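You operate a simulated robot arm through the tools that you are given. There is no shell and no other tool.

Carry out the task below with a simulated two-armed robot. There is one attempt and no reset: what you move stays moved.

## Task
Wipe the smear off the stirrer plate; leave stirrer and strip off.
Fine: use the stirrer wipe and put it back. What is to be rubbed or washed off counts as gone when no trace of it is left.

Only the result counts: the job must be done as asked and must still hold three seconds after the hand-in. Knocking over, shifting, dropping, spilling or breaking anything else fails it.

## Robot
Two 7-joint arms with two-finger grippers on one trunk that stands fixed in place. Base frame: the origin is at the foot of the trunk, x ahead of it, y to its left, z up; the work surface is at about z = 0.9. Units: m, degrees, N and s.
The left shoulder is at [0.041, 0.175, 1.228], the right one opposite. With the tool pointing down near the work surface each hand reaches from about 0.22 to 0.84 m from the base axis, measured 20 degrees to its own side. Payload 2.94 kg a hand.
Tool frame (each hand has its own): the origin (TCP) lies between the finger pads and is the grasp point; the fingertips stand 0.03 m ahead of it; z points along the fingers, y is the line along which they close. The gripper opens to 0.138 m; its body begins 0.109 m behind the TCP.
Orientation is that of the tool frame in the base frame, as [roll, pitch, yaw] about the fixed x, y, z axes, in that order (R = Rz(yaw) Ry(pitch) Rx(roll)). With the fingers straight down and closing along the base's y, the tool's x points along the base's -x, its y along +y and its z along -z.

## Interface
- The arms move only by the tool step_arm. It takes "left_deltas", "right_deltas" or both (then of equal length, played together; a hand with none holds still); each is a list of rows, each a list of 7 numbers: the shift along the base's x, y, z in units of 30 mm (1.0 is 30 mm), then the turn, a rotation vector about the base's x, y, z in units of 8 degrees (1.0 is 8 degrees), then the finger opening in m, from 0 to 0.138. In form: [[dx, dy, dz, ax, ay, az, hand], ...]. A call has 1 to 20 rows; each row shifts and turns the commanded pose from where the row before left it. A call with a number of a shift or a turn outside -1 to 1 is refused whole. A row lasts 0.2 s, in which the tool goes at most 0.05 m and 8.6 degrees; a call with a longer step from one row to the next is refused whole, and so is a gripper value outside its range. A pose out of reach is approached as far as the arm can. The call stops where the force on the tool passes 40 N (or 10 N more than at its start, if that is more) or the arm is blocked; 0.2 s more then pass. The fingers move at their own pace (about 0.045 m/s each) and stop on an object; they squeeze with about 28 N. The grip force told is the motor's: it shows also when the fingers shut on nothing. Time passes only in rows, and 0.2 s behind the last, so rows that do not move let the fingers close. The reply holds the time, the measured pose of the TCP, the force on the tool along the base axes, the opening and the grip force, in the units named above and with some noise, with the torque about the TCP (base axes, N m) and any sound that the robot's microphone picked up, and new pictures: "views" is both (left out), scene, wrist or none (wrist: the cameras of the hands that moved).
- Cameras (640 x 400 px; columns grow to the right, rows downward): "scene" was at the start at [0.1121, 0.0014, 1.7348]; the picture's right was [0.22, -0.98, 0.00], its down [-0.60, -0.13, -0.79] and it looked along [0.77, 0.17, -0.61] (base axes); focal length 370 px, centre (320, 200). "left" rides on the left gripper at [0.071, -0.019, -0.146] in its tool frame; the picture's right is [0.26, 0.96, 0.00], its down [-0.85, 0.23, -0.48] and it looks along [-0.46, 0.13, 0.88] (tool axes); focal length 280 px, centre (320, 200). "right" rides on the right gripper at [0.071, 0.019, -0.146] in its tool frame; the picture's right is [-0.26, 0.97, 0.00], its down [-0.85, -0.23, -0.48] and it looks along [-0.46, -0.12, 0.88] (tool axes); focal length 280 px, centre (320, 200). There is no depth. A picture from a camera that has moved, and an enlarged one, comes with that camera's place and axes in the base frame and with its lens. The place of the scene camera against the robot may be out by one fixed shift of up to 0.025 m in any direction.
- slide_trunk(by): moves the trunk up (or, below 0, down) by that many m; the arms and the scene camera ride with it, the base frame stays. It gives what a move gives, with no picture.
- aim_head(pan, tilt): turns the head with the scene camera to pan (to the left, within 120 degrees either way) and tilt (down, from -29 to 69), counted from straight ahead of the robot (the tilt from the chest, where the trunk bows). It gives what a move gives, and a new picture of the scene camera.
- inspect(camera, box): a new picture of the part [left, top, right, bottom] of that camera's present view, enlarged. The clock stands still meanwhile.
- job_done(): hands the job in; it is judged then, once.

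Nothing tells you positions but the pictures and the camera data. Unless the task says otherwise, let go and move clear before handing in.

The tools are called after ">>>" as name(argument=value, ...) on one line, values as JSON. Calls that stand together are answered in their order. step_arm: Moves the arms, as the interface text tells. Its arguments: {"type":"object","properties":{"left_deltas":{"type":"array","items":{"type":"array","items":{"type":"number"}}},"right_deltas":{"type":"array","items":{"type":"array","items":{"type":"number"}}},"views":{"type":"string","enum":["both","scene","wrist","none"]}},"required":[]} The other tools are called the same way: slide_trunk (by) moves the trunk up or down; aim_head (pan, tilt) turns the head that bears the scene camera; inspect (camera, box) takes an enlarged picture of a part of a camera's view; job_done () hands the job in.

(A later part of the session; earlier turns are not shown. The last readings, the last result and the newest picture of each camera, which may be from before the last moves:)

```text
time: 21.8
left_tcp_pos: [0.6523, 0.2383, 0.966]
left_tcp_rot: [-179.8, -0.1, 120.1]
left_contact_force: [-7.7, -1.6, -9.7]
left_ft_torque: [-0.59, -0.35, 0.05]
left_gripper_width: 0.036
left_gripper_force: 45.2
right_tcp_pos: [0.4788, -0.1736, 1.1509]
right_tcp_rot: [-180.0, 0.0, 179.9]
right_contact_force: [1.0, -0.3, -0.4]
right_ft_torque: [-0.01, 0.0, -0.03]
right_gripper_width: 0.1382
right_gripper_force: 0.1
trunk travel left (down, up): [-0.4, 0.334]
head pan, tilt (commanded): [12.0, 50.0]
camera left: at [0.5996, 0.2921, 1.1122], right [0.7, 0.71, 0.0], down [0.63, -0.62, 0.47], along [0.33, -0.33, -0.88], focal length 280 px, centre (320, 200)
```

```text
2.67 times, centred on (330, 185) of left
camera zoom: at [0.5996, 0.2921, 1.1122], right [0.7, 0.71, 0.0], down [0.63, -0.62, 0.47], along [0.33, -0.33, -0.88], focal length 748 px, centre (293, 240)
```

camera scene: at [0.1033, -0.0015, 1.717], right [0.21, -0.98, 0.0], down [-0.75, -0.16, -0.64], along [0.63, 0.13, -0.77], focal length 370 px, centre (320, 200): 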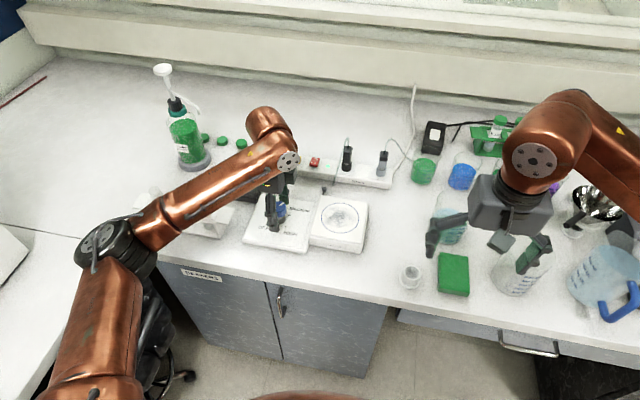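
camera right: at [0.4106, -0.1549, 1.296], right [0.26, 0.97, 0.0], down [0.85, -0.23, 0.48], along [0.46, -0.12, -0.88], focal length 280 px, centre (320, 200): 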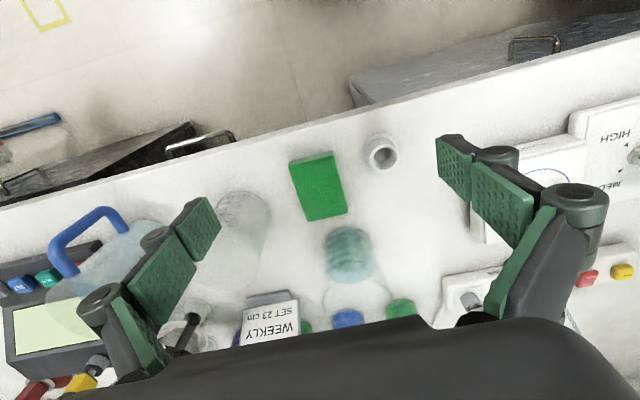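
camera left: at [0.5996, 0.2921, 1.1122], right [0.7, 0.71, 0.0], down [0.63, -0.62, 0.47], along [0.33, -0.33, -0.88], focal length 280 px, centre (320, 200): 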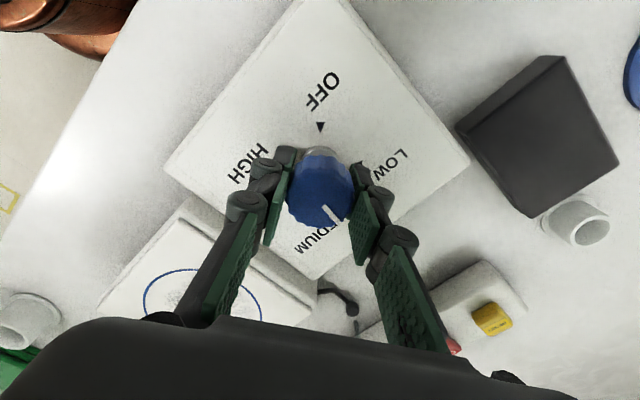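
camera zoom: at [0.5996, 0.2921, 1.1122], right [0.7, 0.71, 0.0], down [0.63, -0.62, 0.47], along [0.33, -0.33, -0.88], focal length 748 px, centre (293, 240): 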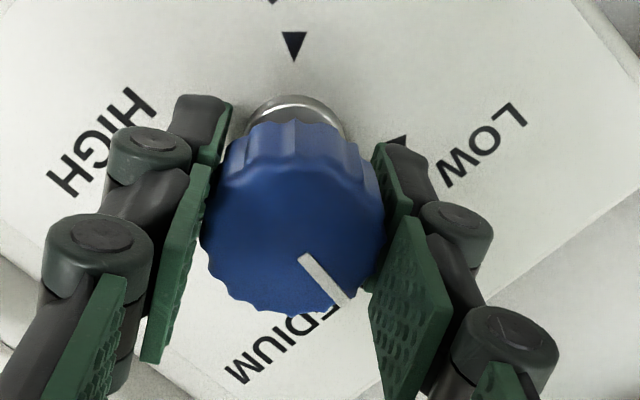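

The pointer turned with the fingers. I'll carry on another 75°.

>>> step_arm(left_deltas=[[-0.02, 0, 0, 0, 0, 0.75, 0.02], [0, 0, 0, 0, 0, 0.75, 0.02], [0, 0, 0, 0, 0, 0.75, 0.02], [0, 0, 0, 0, 0, 0.75, 0.02], [0, 0, 0, 0, 0, 0.75, 0.02], [0, 0, 0, 0, 0, 0.75, 0.02], [0, 0, 0, 0, 0, 0.75, 0.02], [0, 0, 0, 0, 0, 0.75, 0.02], [0, 0, 0, 0, 0, 0.75, 0.02], [0, 0, 0, 0, 0, 0.75, 0.02]], views="wrist")

```text
time: 24.0
left_tcp_pos: [0.652, 0.2402, 0.9672]
left_tcp_rot: [-179.9, -0.2, -179.9]
left_contact_force: [-10.8, -8.7, -25.2]
left_ft_torque: [-0.11, -0.35, -0.03]
left_gripper_width: 0.0361
left_gripper_force: 44.7
right_tcp_pos: [0.4811, -0.1751, 1.1496]
right_tcp_rot: [180.0, 0.0, 180.0]
right_contact_force: [0.4, -0.4, -0.6]
right_ft_torque: [0.05, -0.03, 0.01]
right_gripper_width: 0.1379
right_gripper_force: 0.0
trunk travel left (down, up): [-0.4, 0.334]
head pan, tilt (commanded): [12.0, 50.0]
camera left: at [0.581, 0.2214, 1.1124], right [-0.26, 0.96, 0.0], down [0.85, 0.23, 0.47], along [0.46, 0.12, -0.88], focal length 280 px, centre (320, 200)
```

left: 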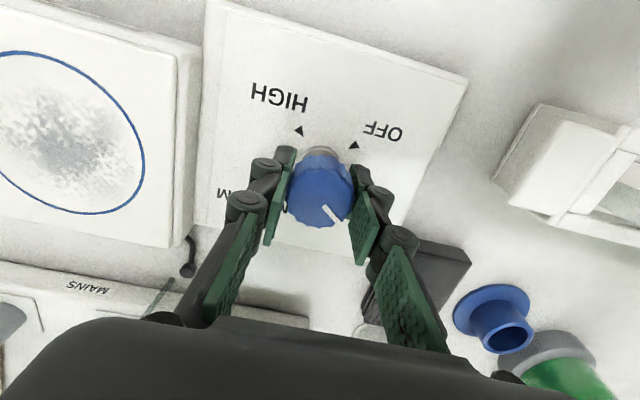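

The knob follows (now about 90° turned), but some side and vertical force has built up. I'll relax the hand slightly along the forces before turning further.

>>> step_arm(left_deltas=[[-0.03, -0.03, -0.05, 0, 0, 0, 0.02], [0, 0, 0, 0, 0, 0, 0.02]], views="none")

```text
time: 24.6
left_tcp_pos: [0.6517, 0.2404, 0.966]
left_tcp_rot: [180.0, 0.0, -179.9]
left_contact_force: [-2.3, -4.8, -15.1]
left_ft_torque: [-0.03, 0.75, -0.01]
left_gripper_width: 0.036
left_gripper_force: 46.0
right_tcp_pos: [0.4796, -0.1747, 1.1517]
right_tcp_rot: [-179.9, -0.1, 180.0]
right_contact_force: [-0.8, 0.3, 0.0]
right_ft_torque: [0.0, 0.01, 0.0]
right_gripper_width: 0.138
right_gripper_force: 0.0
trunk travel left (down, up): [-0.4, 0.334]
head pan, tilt (commanded): [12.0, 50.0]
```

Forces fell. I'll relax a bit more and continue another 45°.

>>> step_arm(left_deltas=[[0, -0.02, -0.06, 0, 0, 0, 0.02], [0, 0, 0, 0, 0, 0.75, 0.02], [0, 0, -0.01, 0, 0, 0.75, 0.02], [0, 0, -0.01, 0, 0, 0.75, 0.02], [0, 0, -0.01, 0, 0, 0.75, 0.02], [0, 0, -0.01, 0, 0, 0.75, 0.02], [0, 0, -0.01, 0, 0, 0.75, 0.02]], views="wrist")

```text
time: 26.2
left_tcp_pos: [0.6513, 0.2396, 0.9667]
left_tcp_rot: [-179.6, 0.4, -143.7]
left_contact_force: [12.6, 7.1, 30.6]
left_ft_torque: [0.18, 0.03, -0.01]
left_gripper_width: 0.0362
left_gripper_force: 45.3
right_tcp_pos: [0.4787, -0.1745, 1.1508]
right_tcp_rot: [180.0, 0.0, -180.0]
right_contact_force: [-0.5, 0.1, 0.5]
right_ft_torque: [0.0, 0.0, 0.01]
right_gripper_width: 0.1377
right_gripper_force: 0.0
trunk travel left (down, up): [-0.4, 0.334]
head pan, tilt (commanded): [12.0, 50.0]
camera left: at [0.6042, 0.1833, 1.1118], right [-0.78, 0.62, -0.01], down [0.54, 0.69, 0.48], along [0.3, 0.37, -0.88], focal length 280 px, centre (320, 200)
```

left: 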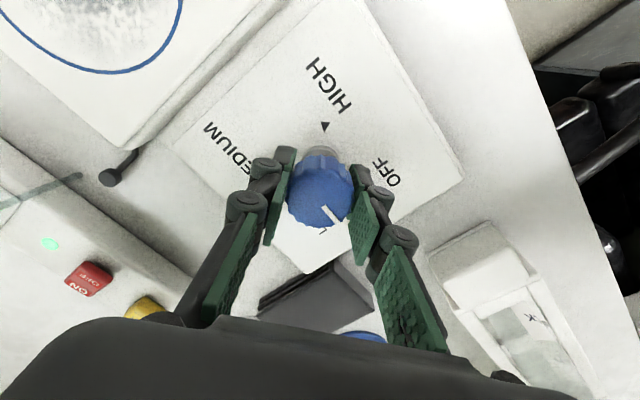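

The vertical force has flipped to +30 N, so I overdid the lowering. I'll raise the command by about 3 mm and hold to see where the yaw settles.

>>> step_arm(left_deltas=[[0.02, 0.02, 0.08, 0, 0, 0, 0.02], [0, 0, 0, 0, 0, 0, 0.02]], views="none")

```text
time: 26.8
left_tcp_pos: [0.6526, 0.2399, 0.9647]
left_tcp_rot: [-179.9, 0.1, -143.8]
left_contact_force: [14.8, 6.4, 23.3]
left_ft_torque: [0.16, -0.47, 0.02]
left_gripper_width: 0.0358
left_gripper_force: 45.1
right_tcp_pos: [0.4789, -0.1747, 1.1511]
right_tcp_rot: [179.9, 0.0, 180.0]
right_contact_force: [0.7, 0.1, -0.3]
right_ft_torque: [-0.01, 0.02, -0.01]
right_gripper_width: 0.1381
right_gripper_force: 0.0
trunk travel left (down, up): [-0.4, 0.334]
head pan, tilt (commanded): [12.0, 50.0]
```

The yaw is stuck at −144° although I commanded −135° and there is no torque about z, so the wrist seems to be at its limit. I'll let go, turn the hand back about 100° with the fingers open around the knob, and regrip.

>>> step_arm(left_deltas=[[0, 0, 0, 0, 0, 0, 0.08], [0, 0, 0, 0, 0, 0, 0.08], [0, 0, 0, 0, 0, 0, 0.08], [0, 0, 0.1, 0, 0, 0, 0.08]], views="wrist")

```text
time: 27.8
left_tcp_pos: [0.6508, 0.2401, 0.9665]
left_tcp_rot: [180.0, 0.0, -144.0]
left_contact_force: [1.1, -0.3, -0.1]
left_ft_torque: [-0.03, -0.04, 0.03]
left_gripper_width: 0.0798
left_gripper_force: 0.0
right_tcp_pos: [0.4792, -0.1753, 1.1502]
right_tcp_rot: [-180.0, 0.0, 180.0]
right_contact_force: [-0.7, -0.3, 0.1]
right_ft_torque: [0.0, 0.0, 0.03]
right_gripper_width: 0.1381
right_gripper_force: 0.0
trunk travel left (down, up): [-0.4, 0.334]
head pan, tilt (commanded): [12.0, 50.0]
camera left: at [0.6041, 0.1832, 1.1133], right [-0.78, 0.63, 0.0], down [0.55, 0.69, 0.48], along [0.3, 0.37, -0.88], focal length 280 px, centre (320, 200)
```

left: 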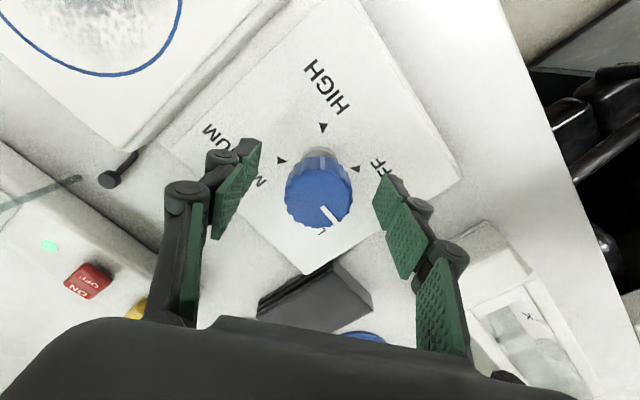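

I see my error: 0.75 units is 6°, so the hand is exactly where it was commanded (126° turned in total) and there is no limit. I'll enlarge the view to see the pointer now.

>>> inspect(camera="left", box=[240, 100, 400, 250])

```text
2.67 times, centred on (320, 175) of left
camera zoom: at [0.6041, 0.1832, 1.1133], right [-0.78, 0.63, 0.0], down [0.55, 0.69, 0.48], along [0.3, 0.37, -0.88], focal length 748 px, centre (320, 267)
```

zoom: 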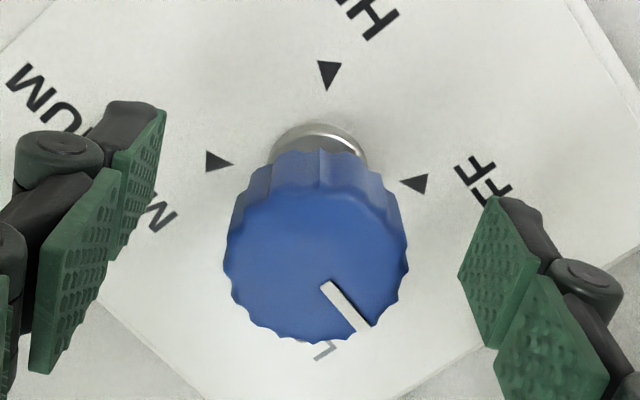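

The pointer is at roughly 85–90°, between LOW (45°) and OFF (135°). I'll regrip at this yaw and turn the remaining part, about 45° first.

>>> step_arm(left_deltas=[[0.03, 0.0, 0, 0, 0, 0, 0.02], [0, 0, 0, 0, 0, 0, 0.02], [0, 0, 0, 0, 0, 0, 0.02], [0, 0, 0, 0, 0, 0, 0.02]], views="none")

>>> step_arm(left_deltas=[[0, 0, 0, 0, 0, 0.75, 0.02], [0, 0, 0, 0, 0, 0.75, 0.02], [0, 0, 0, 0, 0, 0.75, 0.02], [0, 0, 0, 0, 0, 0.75, 0.02], [0, 0, 0, 0, 0, 0.75, 0.02], [0, 0, 0, 0, 0, 0.75, 0.02], [0, 0, 0, 0, 0, 0.75, 0.02]], views="wrist")

```text
time: 28.8
left_tcp_pos: [0.6513, 0.2401, 0.9673]
left_tcp_rot: [-180.0, -0.1, -144.1]
left_contact_force: [0.4, 0.8, -0.3]
left_ft_torque: [0.02, 0.01, 0.04]
left_gripper_width: 0.0364
left_gripper_force: 37.9
right_tcp_pos: [0.48, -0.1741, 1.1512]
right_tcp_rot: [-179.9, 0.0, -180.0]
right_contact_force: [0.6, -1.2, 0.0]
right_ft_torque: [-0.01, 0.03, 0.0]
right_gripper_width: 0.1379
right_gripper_force: 0.2
trunk travel left (down, up): [-0.4, 0.334]
head pan, tilt (commanded): [12.0, 50.0]
```

```text
time: 30.4
left_tcp_pos: [0.6523, 0.2399, 0.9671]
left_tcp_rot: [-179.9, -0.1, -102.0]
left_contact_force: [-6.0, 0.2, -6.6]
left_ft_torque: [-0.06, 0.05, 0.02]
left_gripper_width: 0.036
left_gripper_force: 44.9
right_tcp_pos: [0.4793, -0.1737, 1.1506]
right_tcp_rot: [180.0, 0.1, -179.9]
right_contact_force: [-0.1, 0.3, -0.2]
right_ft_torque: [-0.03, 0.0, 0.02]
right_gripper_width: 0.1379
right_gripper_force: 0.0
trunk travel left (down, up): [-0.4, 0.334]
head pan, tilt (commanded): [12.0, 50.0]
camera left: at [0.6555, 0.167, 1.1134], right [-1.0, -0.06, 0.0], down [-0.05, 0.88, 0.48], along [-0.03, 0.47, -0.88], focal length 280 px, centre (320, 200)
```

left: 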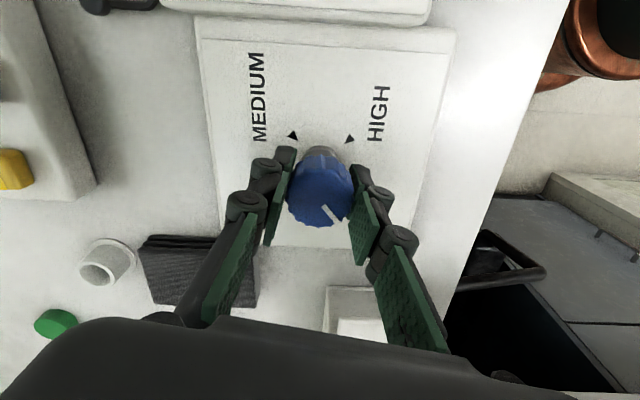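

The hand has turned 168° in total. I'll turn 12° more to bring the pointer to OFF and look.

>>> step_arm(left_deltas=[[0, 0, 0, 0, 0, 0.75, 0.02], [0, 0, 0, 0, 0, 0.75, 0.02], [0, 0, 0, 0, 0, 0, 0.02]], views="none")

>>> step_arm(left_deltas=[[0, 0, 0, 0, 0, 0, 0.09], [0, 0, 0, 0, 0, 0, 0.09], [0, 0, 0, 0, 0, 0, 0.09], [0, 0, 0, 0, 0, 0, 0.09], [0, 0, 0.9, 0, 0, 0, 0.09], [0, 0, 0.9, 0, 0, 0, 0.09], [0, 0, 0.9, 0, 0, 0, 0.09], [0, 0, 0.9, 0, 0, 0, 0.09]], views="wrist")

>>> inspect(camera="left", box=[240, 60, 400, 200])

```text
time: 31.2
left_tcp_pos: [0.6528, 0.2411, 0.9681]
left_tcp_rot: [179.9, -0.1, -89.9]
left_contact_force: [-6.5, 4.5, -7.4]
left_ft_torque: [0.2, 0.15, -0.56]
left_gripper_width: 0.0352
left_gripper_force: 44.8
right_tcp_pos: [0.479, -0.1737, 1.1509]
right_tcp_rot: [180.0, 0.0, 180.0]
right_contact_force: [-0.3, 0.6, -1.1]
right_ft_torque: [-0.02, -0.01, -0.01]
right_gripper_width: 0.138
right_gripper_force: 0.0
trunk travel left (down, up): [-0.4, 0.334]
head pan, tilt (commanded): [12.0, 50.0]
```

```text
time: 33.0
left_tcp_pos: [0.6513, 0.2396, 1.0786]
left_tcp_rot: [180.0, 0.0, -90.0]
left_contact_force: [0.0, 0.7, -0.3]
left_ft_torque: [0.0, -0.08, 0.01]
left_gripper_width: 0.0902
left_gripper_force: 0.0
right_tcp_pos: [0.4796, -0.1744, 1.1516]
right_tcp_rot: [-179.9, 0.0, 180.0]
right_contact_force: [0.0, 0.1, 0.2]
right_ft_torque: [0.0, 0.0, 0.02]
right_gripper_width: 0.1381
right_gripper_force: 0.0
trunk travel left (down, up): [-0.4, 0.334]
head pan, tilt (commanded): [12.0, 50.0]
camera left: at [0.6706, 0.1692, 1.2234], right [-0.96, -0.26, 0.0], down [-0.23, 0.85, 0.48], along [-0.13, 0.46, -0.88], focal length 280 px, centre (320, 200)
```

left: 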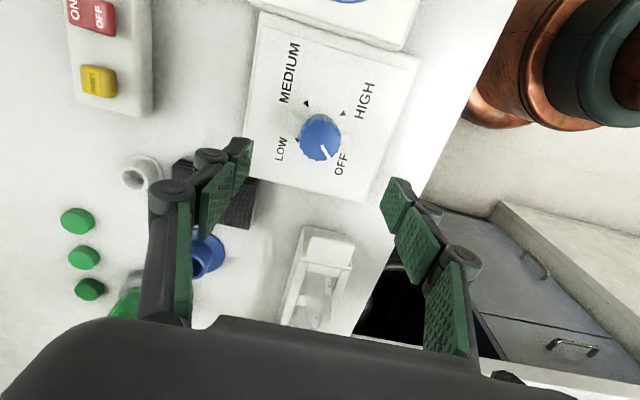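

```text
2.86 times, centred on (320, 130) of left
camera zoom: at [0.6706, 0.1692, 1.2234], right [-0.96, -0.26, 0.0], down [-0.23, 0.85, 0.48], along [-0.13, 0.46, -0.88], focal length 801 px, centre (320, 400)
```

zoom: 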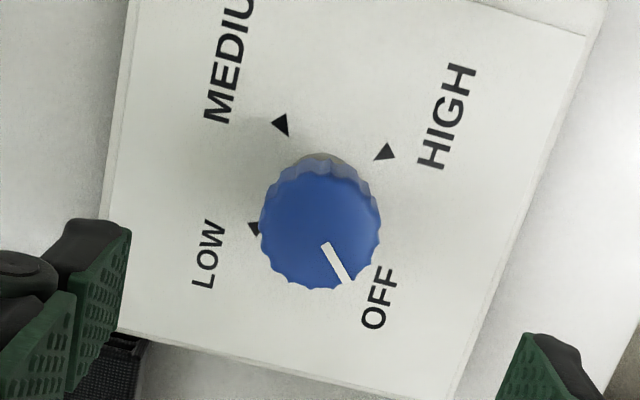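

The pointer now points at OFF (about 132–135°) and the knob met its stop there. Next is the strip: the red rocker is at about (0.859, 0.195, 0.944) with its OFF half toward the robot. I'll turn the hand back to yaw 90°, which keeps its narrow side toward the plugs, and move near the rocker for a close look.

>>> step_arm(left_deltas=[[0.15, -0.05, 0.07, 0, 0, -1, 0.07], [0.15, -0.05, 0.07, 0, 0, -1, 0.07], [0.15, -0.05, 0.07, 0, 0, -1, 0.07], [0.15, -0.05, 0.07, 0, 0, -1, 0.07], [0.15, -0.05, 0.07, 0, 0, -1, 0.07], [0.15, -0.05, 0.07, 0, 0, -1, 0.07], [0.15, -0.05, 0.07, 0, 0, -1, 0.07], [0.15, -0.05, 0.07, 0, 0, -1, 0.07], [0.15, -0.05, 0.07, 0, 0, -1, 0.07], [0.15, -0.05, 0.07, 0, 0, -1, 0.07], [0.15, -0.05, 0.07, 0, 0, -1, 0.07], [0.15, -0.05, 0.07, 0, 0, -1, 0.07], [0.15, -0.05, 0.07, 0, 0, -1, 0.07], [0.15, -0.05, 0.07, 0, 0, -1, 0.07], [0.15, -0.05, 0.07, 0, 0, -1, 0.07], [0.15, -0.05, 0.07, 0, 0, -1, 0.07], [0.15, -0.05, 0.07, 0, 0, -1, 0.07], [0.15, -0.05, 0.07, 0, 0, -1, 0.07], [0.15, -0.05, 0.07, 0, 0, -1, 0.07], [0.15, -0.05, 0.07, 0, 0, -1, 0.07]], views="none")

>>> step_arm(left_deltas=[[0, 0, 0, 0, 0, -0.833, 0.07], [0, 0, 0, 0, 0, -0.833, 0.07], [0, 0, 0, 0, 0, -0.834, 0.07]], views="both")

```text
time: 37.2
left_tcp_pos: [0.7439, 0.2084, 1.1167]
left_tcp_rot: [180.0, 0.0, 109.9]
left_contact_force: [-0.2, 0.9, 0.4]
left_ft_torque: [0.03, -0.01, 0.03]
left_gripper_width: 0.0702
left_gripper_force: 0.1
right_tcp_pos: [0.4784, -0.176, 1.151]
right_tcp_rot: [179.9, -0.1, -180.0]
right_contact_force: [0.0, -0.2, 1.0]
right_ft_torque: [0.0, 0.0, 0.01]
right_gripper_width: 0.138
right_gripper_force: 0.0
trunk travel left (down, up): [-0.4, 0.334]
head pan, tilt (commanded): [12.0, 50.0]
```

```text
time: 38.0
left_tcp_pos: [0.742, 0.2103, 1.1172]
left_tcp_rot: [-179.9, 0.0, 90.0]
left_contact_force: [0.1, 0.3, 0.3]
left_ft_torque: [-0.02, 0.02, 0.0]
left_gripper_width: 0.07
left_gripper_force: 0.0
right_tcp_pos: [0.4787, -0.1751, 1.1515]
right_tcp_rot: [179.9, 0.0, -179.9]
right_contact_force: [-0.6, -0.6, 0.5]
right_ft_torque: [0.02, -0.03, -0.03]
right_gripper_width: 0.1378
right_gripper_force: 0.0
trunk travel left (down, up): [-0.4, 0.334]
head pan, tilt (commanded): [12.0, 50.0]
camera scene: at [0.103, -0.0019, 1.717], right [0.21, -0.98, 0.0], down [-0.75, -0.16, -0.64], along [0.63, 0.13, -0.77], focal length 370 px, centre (320, 200)
camera left: at [0.7227, 0.2807, 1.2639], right [0.97, 0.26, 0.0], down [0.23, -0.85, 0.48], along [0.12, -0.46, -0.88], focal length 280 px, centre (320, 200)
```

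scene: 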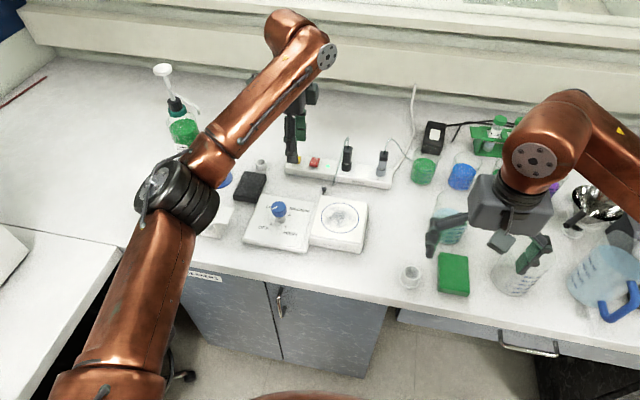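
left: 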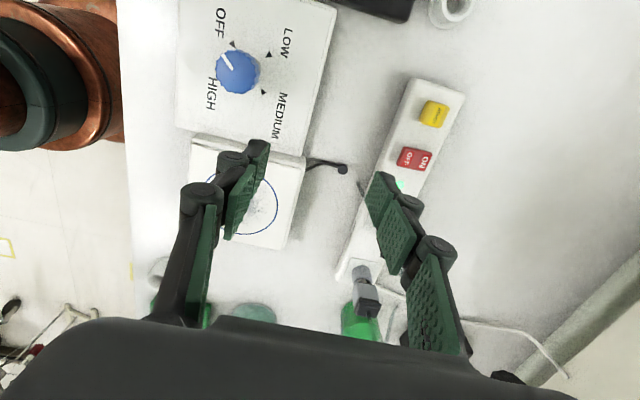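

>>> inspect(camera="left", box=[330, 70, 490, 210])

>>> inspect(camera="scene", box=[260, 70, 400, 200])

>>> inspect(camera="left", box=[160, 0, 320, 130])

```text
2.86 times, centred on (410, 140) of left
camera zoom: at [0.7227, 0.2807, 1.2639], right [0.97, 0.26, 0.0], down [0.23, -0.85, 0.48], along [0.12, -0.46, -0.88], focal length 801 px, centre (63, 371)
```

zoom: 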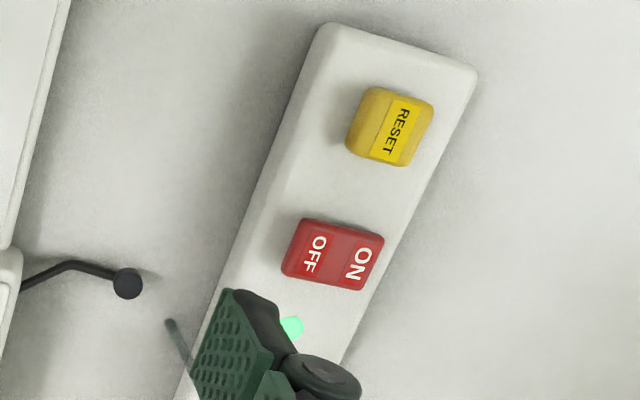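

```text
3.08 times, centred on (330, 135) of scene
camera zoom: at [0.103, -0.0019, 1.717], right [0.21, -0.98, 0.0], down [-0.75, -0.16, -0.64], along [0.63, 0.13, -0.77], focal length 1140 px, centre (289, 400)
```

zoom: 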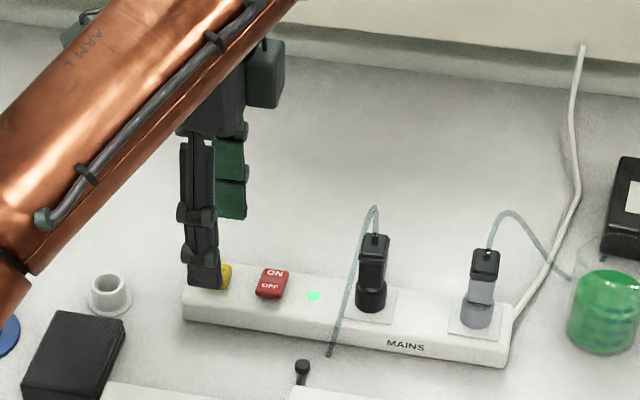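

```text
3.08 times, centred on (240, 65) of left
camera zoom: at [0.7227, 0.2807, 1.2639], right [0.97, 0.26, 0.0], down [0.23, -0.85, 0.48], along [0.12, -0.46, -0.88], focal length 863 px, centre (566, 615)
```

zoom: 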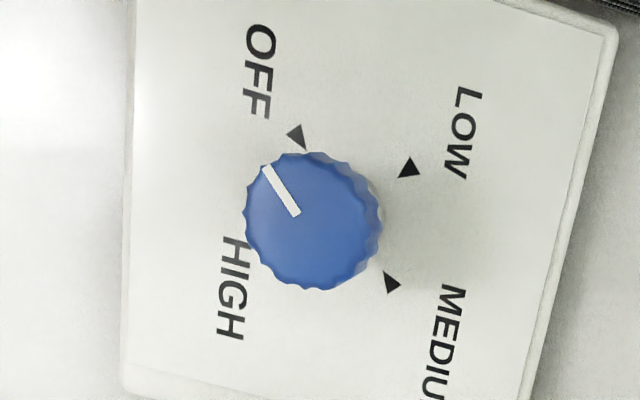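

The dial clearly reads OFF. The rocker spans x 0.844–0.880 with OFF in front, so I'll put the forward finger over x ≈ 0.85, y ≈ 0.196, with the other finger hanging free in front of the strip, and come down close above it.

>>> step_arm(left_deltas=[[0.733, -0.159, 0, 0, 0, 0, 0.07], [0.733, -0.159, 0, 0, 0, 0, 0.07], [0.734, -0.159, 0, 0, 0, 0, 0.07], [0, 0, -0.8, 0, 0, 0, 0.07], [0, 0, -0.8, 0, 0, 0, 0.07], [0, 0, -0.8, 0, 0, 0, 0.07], [0, 0, -0.8, 0, 0, 0, 0.07], [0, 0, -0.8, 0, 0, 0, 0.07]], views="both")

>>> inspect(camera="scene", box=[260, 100, 380, 200])

>>> inspect(camera="left", box=[300, 100, 480, 240])

```text
time: 39.8
left_tcp_pos: [0.7876, 0.2003, 1.0097]
left_tcp_rot: [-180.0, -0.1, 90.0]
left_contact_force: [-0.7, 0.6, -0.6]
left_ft_torque: [-0.06, 0.0, -0.02]
left_gripper_width: 0.07
left_gripper_force: 0.0
left hand out of reach, approached as far as the arm can: row 3, 8
right_tcp_pos: [0.4803, -0.174, 1.1512]
right_tcp_rot: [-180.0, 0.0, 180.0]
right_contact_force: [0.7, 0.5, -0.6]
right_ft_torque: [0.04, -0.02, 0.03]
right_gripper_width: 0.138
right_gripper_force: 0.0
trunk travel left (down, up): [-0.4, 0.334]
head pan, tilt (commanded): [12.0, 50.0]
camera scene: at [0.103, -0.0011, 1.717], right [0.21, -0.98, 0.0], down [-0.75, -0.16, -0.64], along [0.63, 0.13, -0.77], focal length 370 px, centre (320, 200)
camera left: at [0.7666, 0.2717, 1.1558], right [0.97, 0.26, 0.0], down [0.23, -0.85, 0.48], along [0.12, -0.46, -0.88], focal length 280 px, centre (320, 200)
```

scene: 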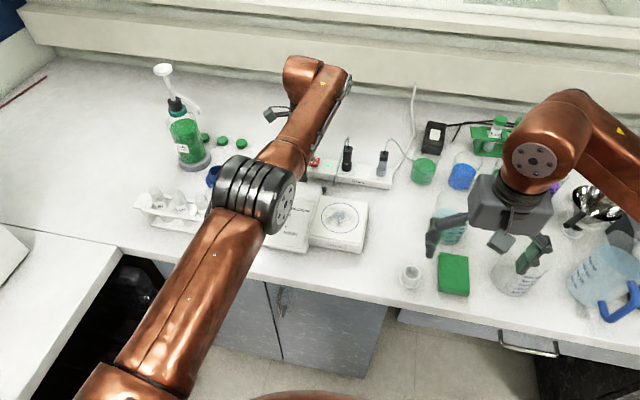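
left: 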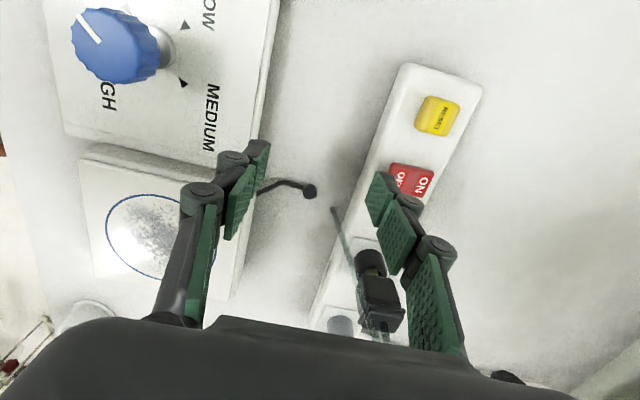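

```text
4.00 times, centred on (320, 150) of scene
camera zoom: at [0.103, -0.0011, 1.717], right [0.21, -0.98, 0.0], down [-0.75, -0.16, -0.64], along [0.63, 0.13, -0.77], focal length 1482 px, centre (320, 400)
```

zoom: 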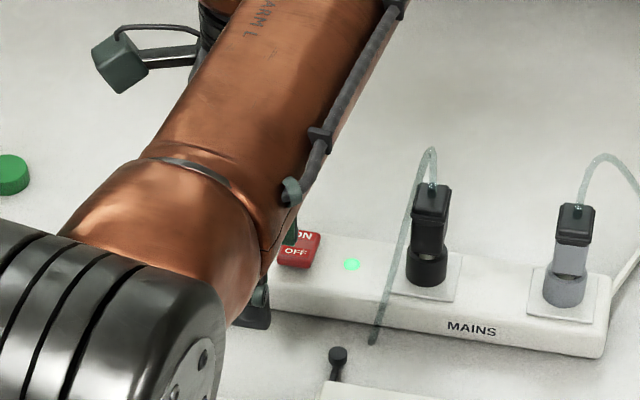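

```text
2.86 times, centred on (390, 170) of left
camera zoom: at [0.7666, 0.2717, 1.1558], right [0.97, 0.26, 0.0], down [0.23, -0.85, 0.48], along [0.12, -0.46, -0.88], focal length 801 px, centre (120, 286)
```

zoom: 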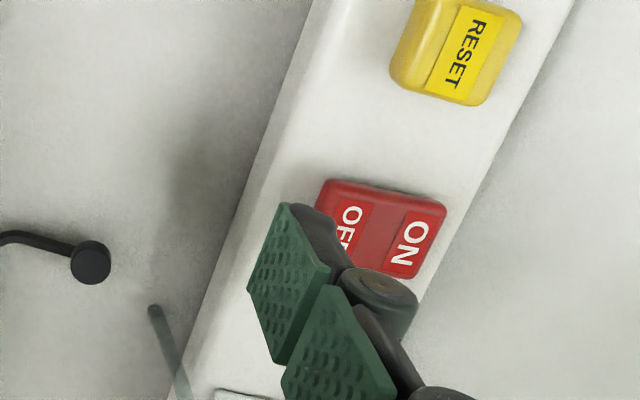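

Straight down, the arm runs out of reach at x ≈ 0.79. Tilting the fingers about 16° forward gains the missing reach, so I'll do that at this safe height and look again.

>>> step_arm(left_deltas=[[0, 0, 0, 0, -0.667, 0, 0.07], [0, 0, 0, 0, -0.667, 0, 0.07], [0, 0, 0, 0, -0.667, 0, 0.07], [0, 0, 0, 0, 0, 0, 0.07]], views="both")

>>> inspect(camera="left", box=[300, 100, 480, 240])

```text
time: 40.8
left_tcp_pos: [0.8006, 0.1744, 1.0206]
left_tcp_rot: [170.9, -0.6, 86.0]
left_contact_force: [0.2, 0.1, 0.4]
left_ft_torque: [0.02, -0.03, -0.02]
left_gripper_width: 0.0701
left_gripper_force: 0.0
left hand out of reach, approached as far as the arm can: row 1, 2
right_tcp_pos: [0.48, -0.1742, 1.152]
right_tcp_rot: [-180.0, 0.0, 179.9]
right_contact_force: [0.1, 0.8, -0.8]
right_ft_torque: [-0.01, 0.0, 0.0]
right_gripper_width: 0.1382
right_gripper_force: 0.1
trunk travel left (down, up): [-0.4, 0.334]
head pan, tilt (commanded): [12.0, 50.0]
camera scene: at [0.1029, -0.0019, 1.7171], right [0.21, -0.98, 0.0], down [-0.75, -0.16, -0.64], along [0.63, 0.13, -0.77], focal length 370 px, centre (320, 200)
camera left: at [0.7625, 0.2474, 1.1625], right [0.97, 0.19, 0.16], down [0.09, -0.86, 0.5], along [0.23, -0.47, -0.85], focal length 280 px, centre (320, 200)
```

scene: 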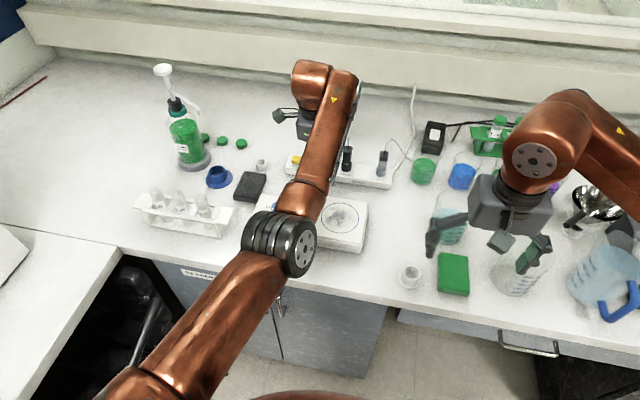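
left: 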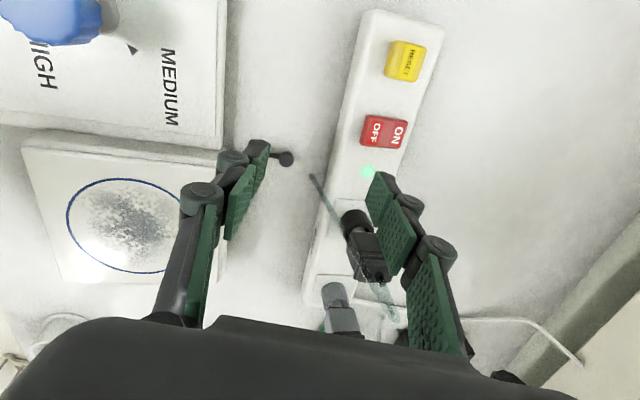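

```text
2.86 times, centred on (390, 170) of left
camera zoom: at [0.7625, 0.2474, 1.1625], right [0.97, 0.19, 0.16], down [0.09, -0.86, 0.5], along [0.23, -0.47, -0.85], focal length 801 px, centre (120, 286)
```

zoom: 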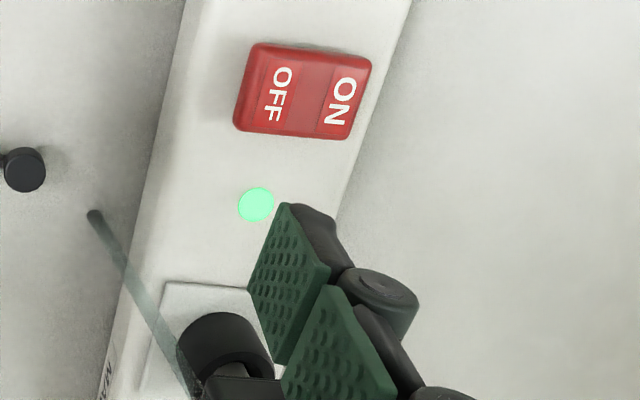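

The arm drifted toward the black plug while at its limit, so I'll raise and back off at once before trying another posture.

>>> step_arm(left_deltas=[[-0.3, 0, 0.9, 0, 0, 0, 0.07], [-0.3, 0, 0.9, 0, 0, 0, 0.07], [-0.3, 0, 0.5, 0, 0, 0, 0.07], [0, 0, 0, 0, 0, 0, 0.07]], views="both")

```text
time: 41.8
left_tcp_pos: [0.7733, 0.1759, 1.0896]
left_tcp_rot: [170.9, -0.6, 85.9]
left_contact_force: [0.3, -0.5, 0.2]
left_ft_torque: [0.02, 0.04, 0.02]
left_gripper_width: 0.0698
left_gripper_force: 0.1
right_tcp_pos: [0.4801, -0.1747, 1.1502]
right_tcp_rot: [180.0, -0.1, 180.0]
right_contact_force: [-0.1, 0.0, -0.6]
right_ft_torque: [0.01, 0.02, 0.0]
right_gripper_width: 0.138
right_gripper_force: 0.0
trunk travel left (down, up): [-0.4, 0.334]
head pan, tilt (commanded): [12.0, 50.0]
camera scene: at [0.1032, -0.0019, 1.717], right [0.21, -0.98, 0.0], down [-0.75, -0.16, -0.64], along [0.63, 0.13, -0.77], focal length 370 px, centre (320, 200)
camera left: at [0.7362, 0.248, 1.232], right [0.97, 0.19, 0.15], down [0.09, -0.86, 0.5], along [0.23, -0.47, -0.85], focal length 280 px, centre (320, 200)
```

scene: 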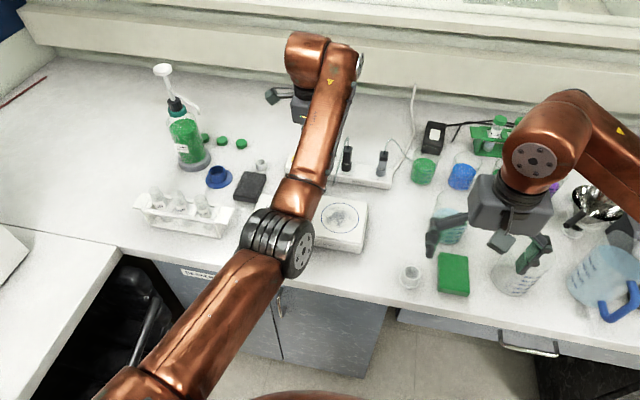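
left: 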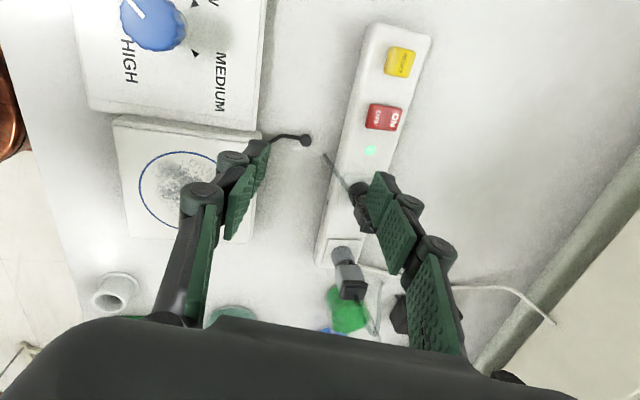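

The command resets to the pose the arm actually reached, which explains the drift. I'll back off to x ≈ 0.755, line up at y ≈ 0.196 and complete the 16° tilt there, well within reach.

>>> step_arm(left_deltas=[[-0.3, 0.335, 0, 0, -0.445, 0.255, 0.06], [-0.3, 0.335, 0, 0, -0.445, 0.255, 0.06], [0, 0, 0, 0, 0, 0, 0.06]], views="none")

```text
time: 42.6
left_tcp_pos: [0.757, 0.1945, 1.0907]
left_tcp_rot: [163.9, -0.9, 90.0]
left_contact_force: [0.1, -0.5, 0.0]
left_ft_torque: [-0.02, 0.02, 0.01]
left_gripper_width: 0.0603
left_gripper_force: 0.1
right_tcp_pos: [0.4799, -0.175, 1.1509]
right_tcp_rot: [180.0, 0.0, -180.0]
right_contact_force: [-0.4, -0.2, -0.4]
right_ft_torque: [-0.03, 0.0, 0.02]
right_gripper_width: 0.1378
right_gripper_force: 0.1
trunk travel left (down, up): [-0.4, 0.334]
head pan, tilt (commanded): [12.0, 50.0]
```

>>> step_arm(left_deltas=[[0.6, 0.017, -0.7, 0, 0, 0, 0.06], [0.6, 0.017, -0.7, 0, 0, 0, 0.06], [0.6, 0.017, -0.7, 0, 0, 0, 0.06], [0, 0, 0, 0, 0, 0, 0.06]], views="both")

>>> inspect(camera="left", box=[300, 80, 500, 240])

```text
time: 43.6
left_tcp_pos: [0.8091, 0.196, 1.0281]
left_tcp_rot: [163.8, -1.0, 90.2]
left_contact_force: [-0.4, -0.7, 0.0]
left_ft_torque: [0.03, -0.01, 0.02]
left_gripper_width: 0.0598
left_gripper_force: 0.1
right_tcp_pos: [0.4797, -0.1744, 1.151]
right_tcp_rot: [179.9, 0.0, -180.0]
right_contact_force: [0.0, -0.1, -0.1]
right_ft_torque: [0.02, -0.05, 0.0]
right_gripper_width: 0.1379
right_gripper_force: 0.0
trunk travel left (down, up): [-0.4, 0.334]
head pan, tilt (commanded): [12.0, 50.0]
camera scene: at [0.1022, -0.0023, 1.7171], right [0.21, -0.98, 0.0], down [-0.75, -0.16, -0.64], along [0.63, 0.13, -0.77], focal length 370 px, centre (320, 200)
camera left: at [0.7491, 0.2649, 1.1636], right [0.93, 0.26, 0.27], down [0.09, -0.86, 0.51], along [0.37, -0.45, -0.82], focal length 280 px, centre (320, 200)
```

scene: 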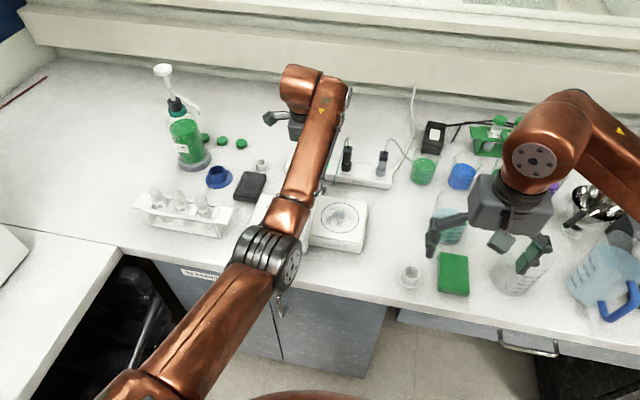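
left: 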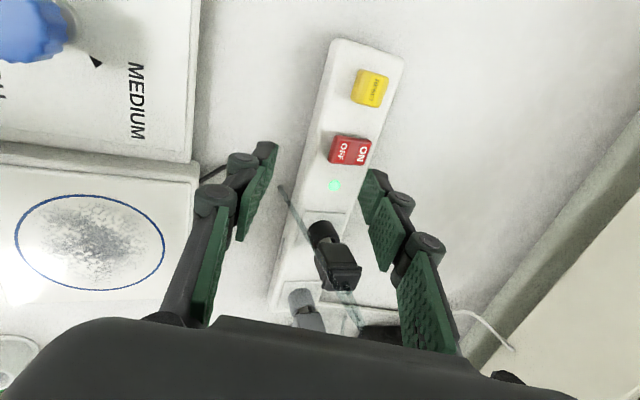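

```text
2.50 times, centred on (400, 160) of left
camera zoom: at [0.7491, 0.2649, 1.1636], right [0.93, 0.26, 0.27], down [0.09, -0.86, 0.51], along [0.37, -0.45, -0.82], focal length 701 px, centre (120, 300)
```

zoom: 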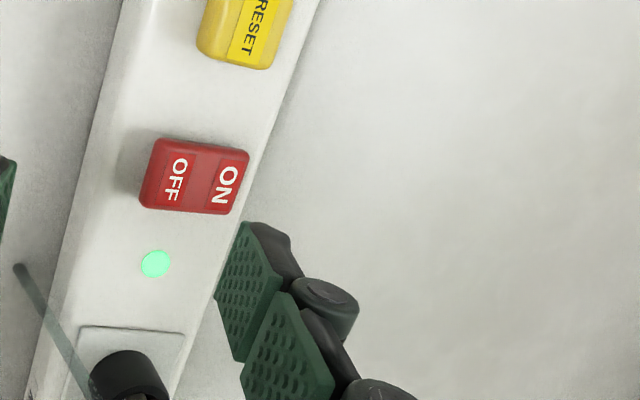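

The forward finger's tip is at about x 0.846, y 0.196, over the OFF half. I'll shift 4 mm forward so that it doesn't catch the edge, and lower to just above the rocker.

>>> step_arm(left_deltas=[[0.15, 0.0, -0.6, 0, 0, 0, 0.06], [0, 0, -0.6, 0, 0, 0, 0.06], [0, 0, -0.5, 0, 0, 0, 0.06], [0, 0, 0, 0, 0, 0, 0.06]], views="wrist")

>>> inspect(camera="left", box=[280, 100, 480, 260])

```text
time: 44.6
left_tcp_pos: [0.8152, 0.1954, 0.978]
left_tcp_rot: [163.7, -0.9, 90.1]
left_contact_force: [0.6, -0.4, 0.2]
left_ft_torque: [0.04, 0.03, 0.02]
left_gripper_width: 0.0602
left_gripper_force: 0.0
right_tcp_pos: [0.4791, -0.1746, 1.1509]
right_tcp_rot: [179.9, 0.0, 179.9]
right_contact_force: [0.5, 0.6, -0.6]
right_ft_torque: [-0.02, 0.01, 0.0]
right_gripper_width: 0.1379
right_gripper_force: 0.0
trunk travel left (down, up): [-0.4, 0.334]
head pan, tilt (commanded): [12.0, 50.0]
camera left: at [0.7543, 0.2641, 1.1136], right [0.93, 0.26, 0.27], down [0.09, -0.86, 0.51], along [0.37, -0.45, -0.82], focal length 280 px, centre (320, 200)
```

left: 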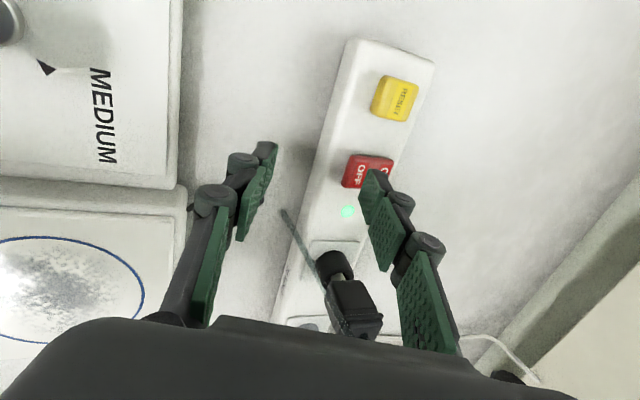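

```text
2.50 times, centred on (380, 180) of left
camera zoom: at [0.7543, 0.2641, 1.1136], right [0.93, 0.26, 0.27], down [0.09, -0.86, 0.51], along [0.37, -0.45, -0.82], focal length 701 px, centre (170, 250)
```

zoom: 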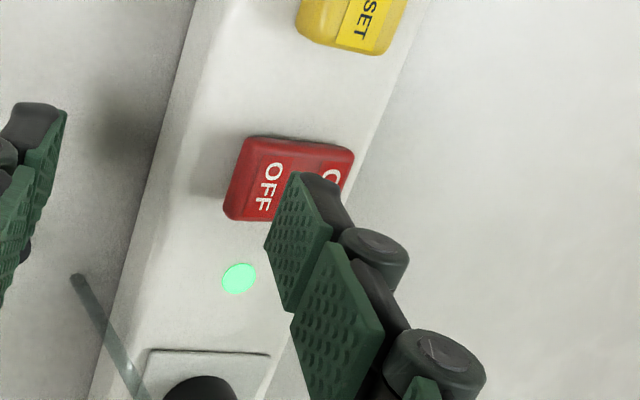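

The fingertip's edge is right above the OFF legend at (0.853, 0.195). I'll press down in small steps.

>>> step_arm(left_deltas=[[0, 0, -0.12, 0, 0, 0, 0.06], [0, 0, -0.12, 0, 0, 0, 0.06], [0, 0, -0.12, 0, 0, 0, 0.06], [0, 0, -0.12, 0, 0, 0, 0.06]], views="wrist")

```text
time: 45.6
left_tcp_pos: [0.8132, 0.1958, 0.9621]
left_tcp_rot: [163.8, -0.8, 90.1]
left_contact_force: [0.0, -0.2, 1.0]
left_ft_torque: [-0.01, -0.05, 0.03]
left_gripper_width: 0.0598
left_gripper_force: 0.1
right_tcp_pos: [0.48, -0.1752, 1.1508]
right_tcp_rot: [180.0, -0.1, 179.9]
right_contact_force: [0.5, -0.4, -0.6]
right_ft_torque: [0.01, 0.05, 0.01]
right_gripper_width: 0.1378
right_gripper_force: 0.1
trunk travel left (down, up): [-0.4, 0.334]
head pan, tilt (commanded): [12.0, 50.0]
camera left: at [0.7538, 0.2654, 1.0981], right [0.93, 0.26, 0.27], down [0.09, -0.86, 0.51], along [0.37, -0.45, -0.82], focal length 280 px, centre (320, 200)
```

left: 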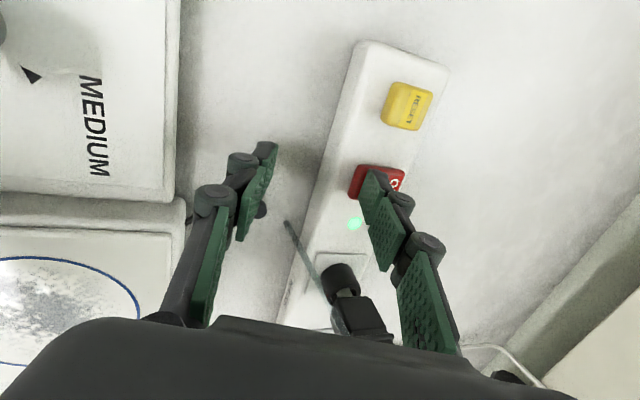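

Contact is only just starting and the lamp is still lit. I'll press further.

>>> step_arm(left_deltas=[[0, 0, -0.12, 0, 0, 0, 0.06], [0, 0, -0.12, 0, 0, 0, 0.06], [0, 0, -0.1, 0, 0, 0, 0.06]], views="wrist")

```text
time: 46.4
left_tcp_pos: [0.8148, 0.1955, 0.956]
left_tcp_rot: [163.3, -0.9, 90.0]
left_contact_force: [1.2, -0.6, 18.3]
left_ft_torque: [-0.19, -0.76, -0.03]
left_gripper_width: 0.0682
left_gripper_force: 5.3
right_tcp_pos: [0.4786, -0.1747, 1.152]
right_tcp_rot: [179.9, 0.2, 180.0]
right_contact_force: [-0.4, 0.2, -0.1]
right_ft_torque: [-0.01, -0.01, -0.01]
right_gripper_width: 0.138
right_gripper_force: 0.0
trunk travel left (down, up): [-0.4, 0.334]
head pan, tilt (commanded): [12.0, 50.0]
camera left: at [0.7535, 0.2651, 1.0916], right [0.92, 0.26, 0.28], down [0.09, -0.86, 0.51], along [0.37, -0.45, -0.81], focal length 280 px, centre (320, 200)
```

left: 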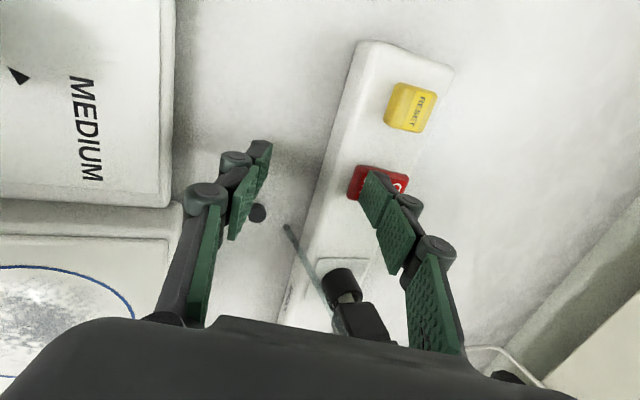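

The green lamp seems to be out now, with 18 N on the rocker. I'll enlarge to confirm.

>>> inspect(camera="left", box=[280, 130, 460, 270])

>>> inspect(camera="scene", box=[270, 120, 410, 200])

```text
2.86 times, centred on (370, 200) of left
camera zoom: at [0.7535, 0.2651, 1.0916], right [0.92, 0.26, 0.28], down [0.09, -0.86, 0.51], along [0.37, -0.45, -0.81], focal length 801 px, centre (177, 200)
```

zoom: 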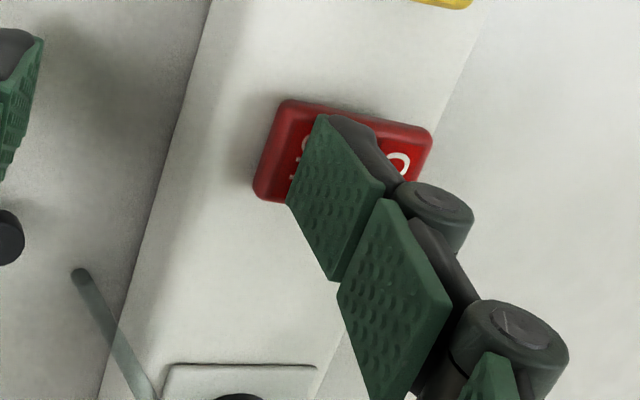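

```text
4.57 times, centred on (340, 160) of scene
camera zoom: at [0.1004, -0.0026, 1.7174], right [0.21, -0.98, 0.0], down [-0.75, -0.16, -0.64], along [0.63, 0.13, -0.77], focal length 1693 px, centre (229, 383)
```

zoom: 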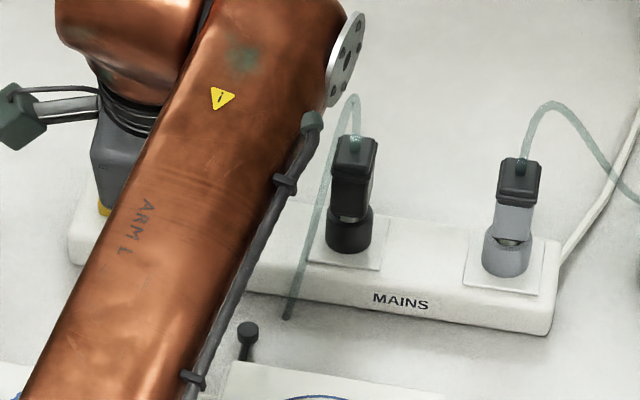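

The lamp is out. I'll lift straight up and check that the rocker stays on OFF.

>>> step_arm(left_deltas=[[0, 0, 0.3, 0, 0, 0, 0.068], [0, 0, 0.7, 0, 0, 0, 0.06], [-0.3, 0, 0.8, 0, 0, 0, 0.06], [-0.7, 0, 0.6, 0, 0, 0, 0.06], [-0.7, 0, 0.3, 0, 0, 0, 0.06]], views="both")

>>> inspect(camera="left", box=[300, 60, 480, 220])

```text
time: 47.6
left_tcp_pos: [0.7651, 0.1969, 1.0332]
left_tcp_rot: [163.9, -0.9, 90.1]
left_contact_force: [-0.2, -0.4, 0.5]
left_ft_torque: [0.03, -0.01, 0.01]
left_gripper_width: 0.0603
left_gripper_force: 0.0
right_tcp_pos: [0.4781, -0.1748, 1.1508]
right_tcp_rot: [-180.0, 0.1, -180.0]
right_contact_force: [0.3, 0.1, -0.4]
right_ft_torque: [-0.02, -0.01, 0.01]
right_gripper_width: 0.1378
right_gripper_force: 0.0
trunk travel left (down, up): [-0.4, 0.334]
head pan, tilt (commanded): [12.0, 50.0]
camera scene: at [0.1027, -0.0018, 1.717], right [0.21, -0.98, 0.0], down [-0.75, -0.16, -0.64], along [0.63, 0.13, -0.77], focal length 370 px, centre (320, 200)
camera left: at [0.7052, 0.266, 1.1684], right [0.93, 0.26, 0.27], down [0.09, -0.86, 0.51], along [0.37, -0.45, -0.82], focal length 280 px, centre (320, 200)
```

scene: 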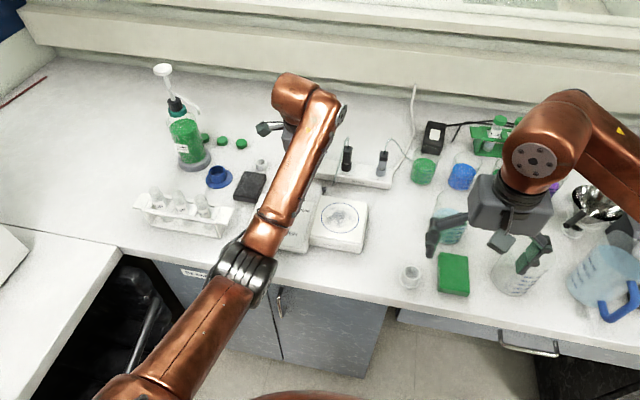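
left: 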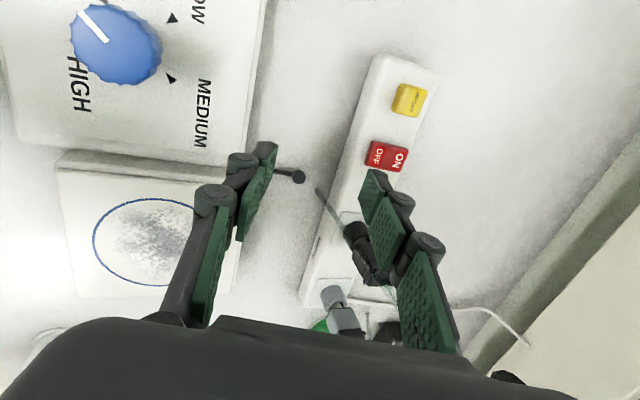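

```text
2.50 times, centred on (390, 140) of left
camera zoom: at [0.7052, 0.266, 1.1684], right [0.93, 0.26, 0.27], down [0.09, -0.86, 0.51], along [0.37, -0.45, -0.82], focal length 701 px, centre (145, 350)
```

zoom: 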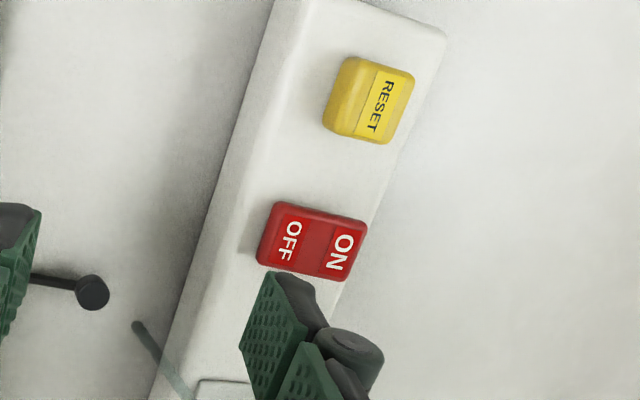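

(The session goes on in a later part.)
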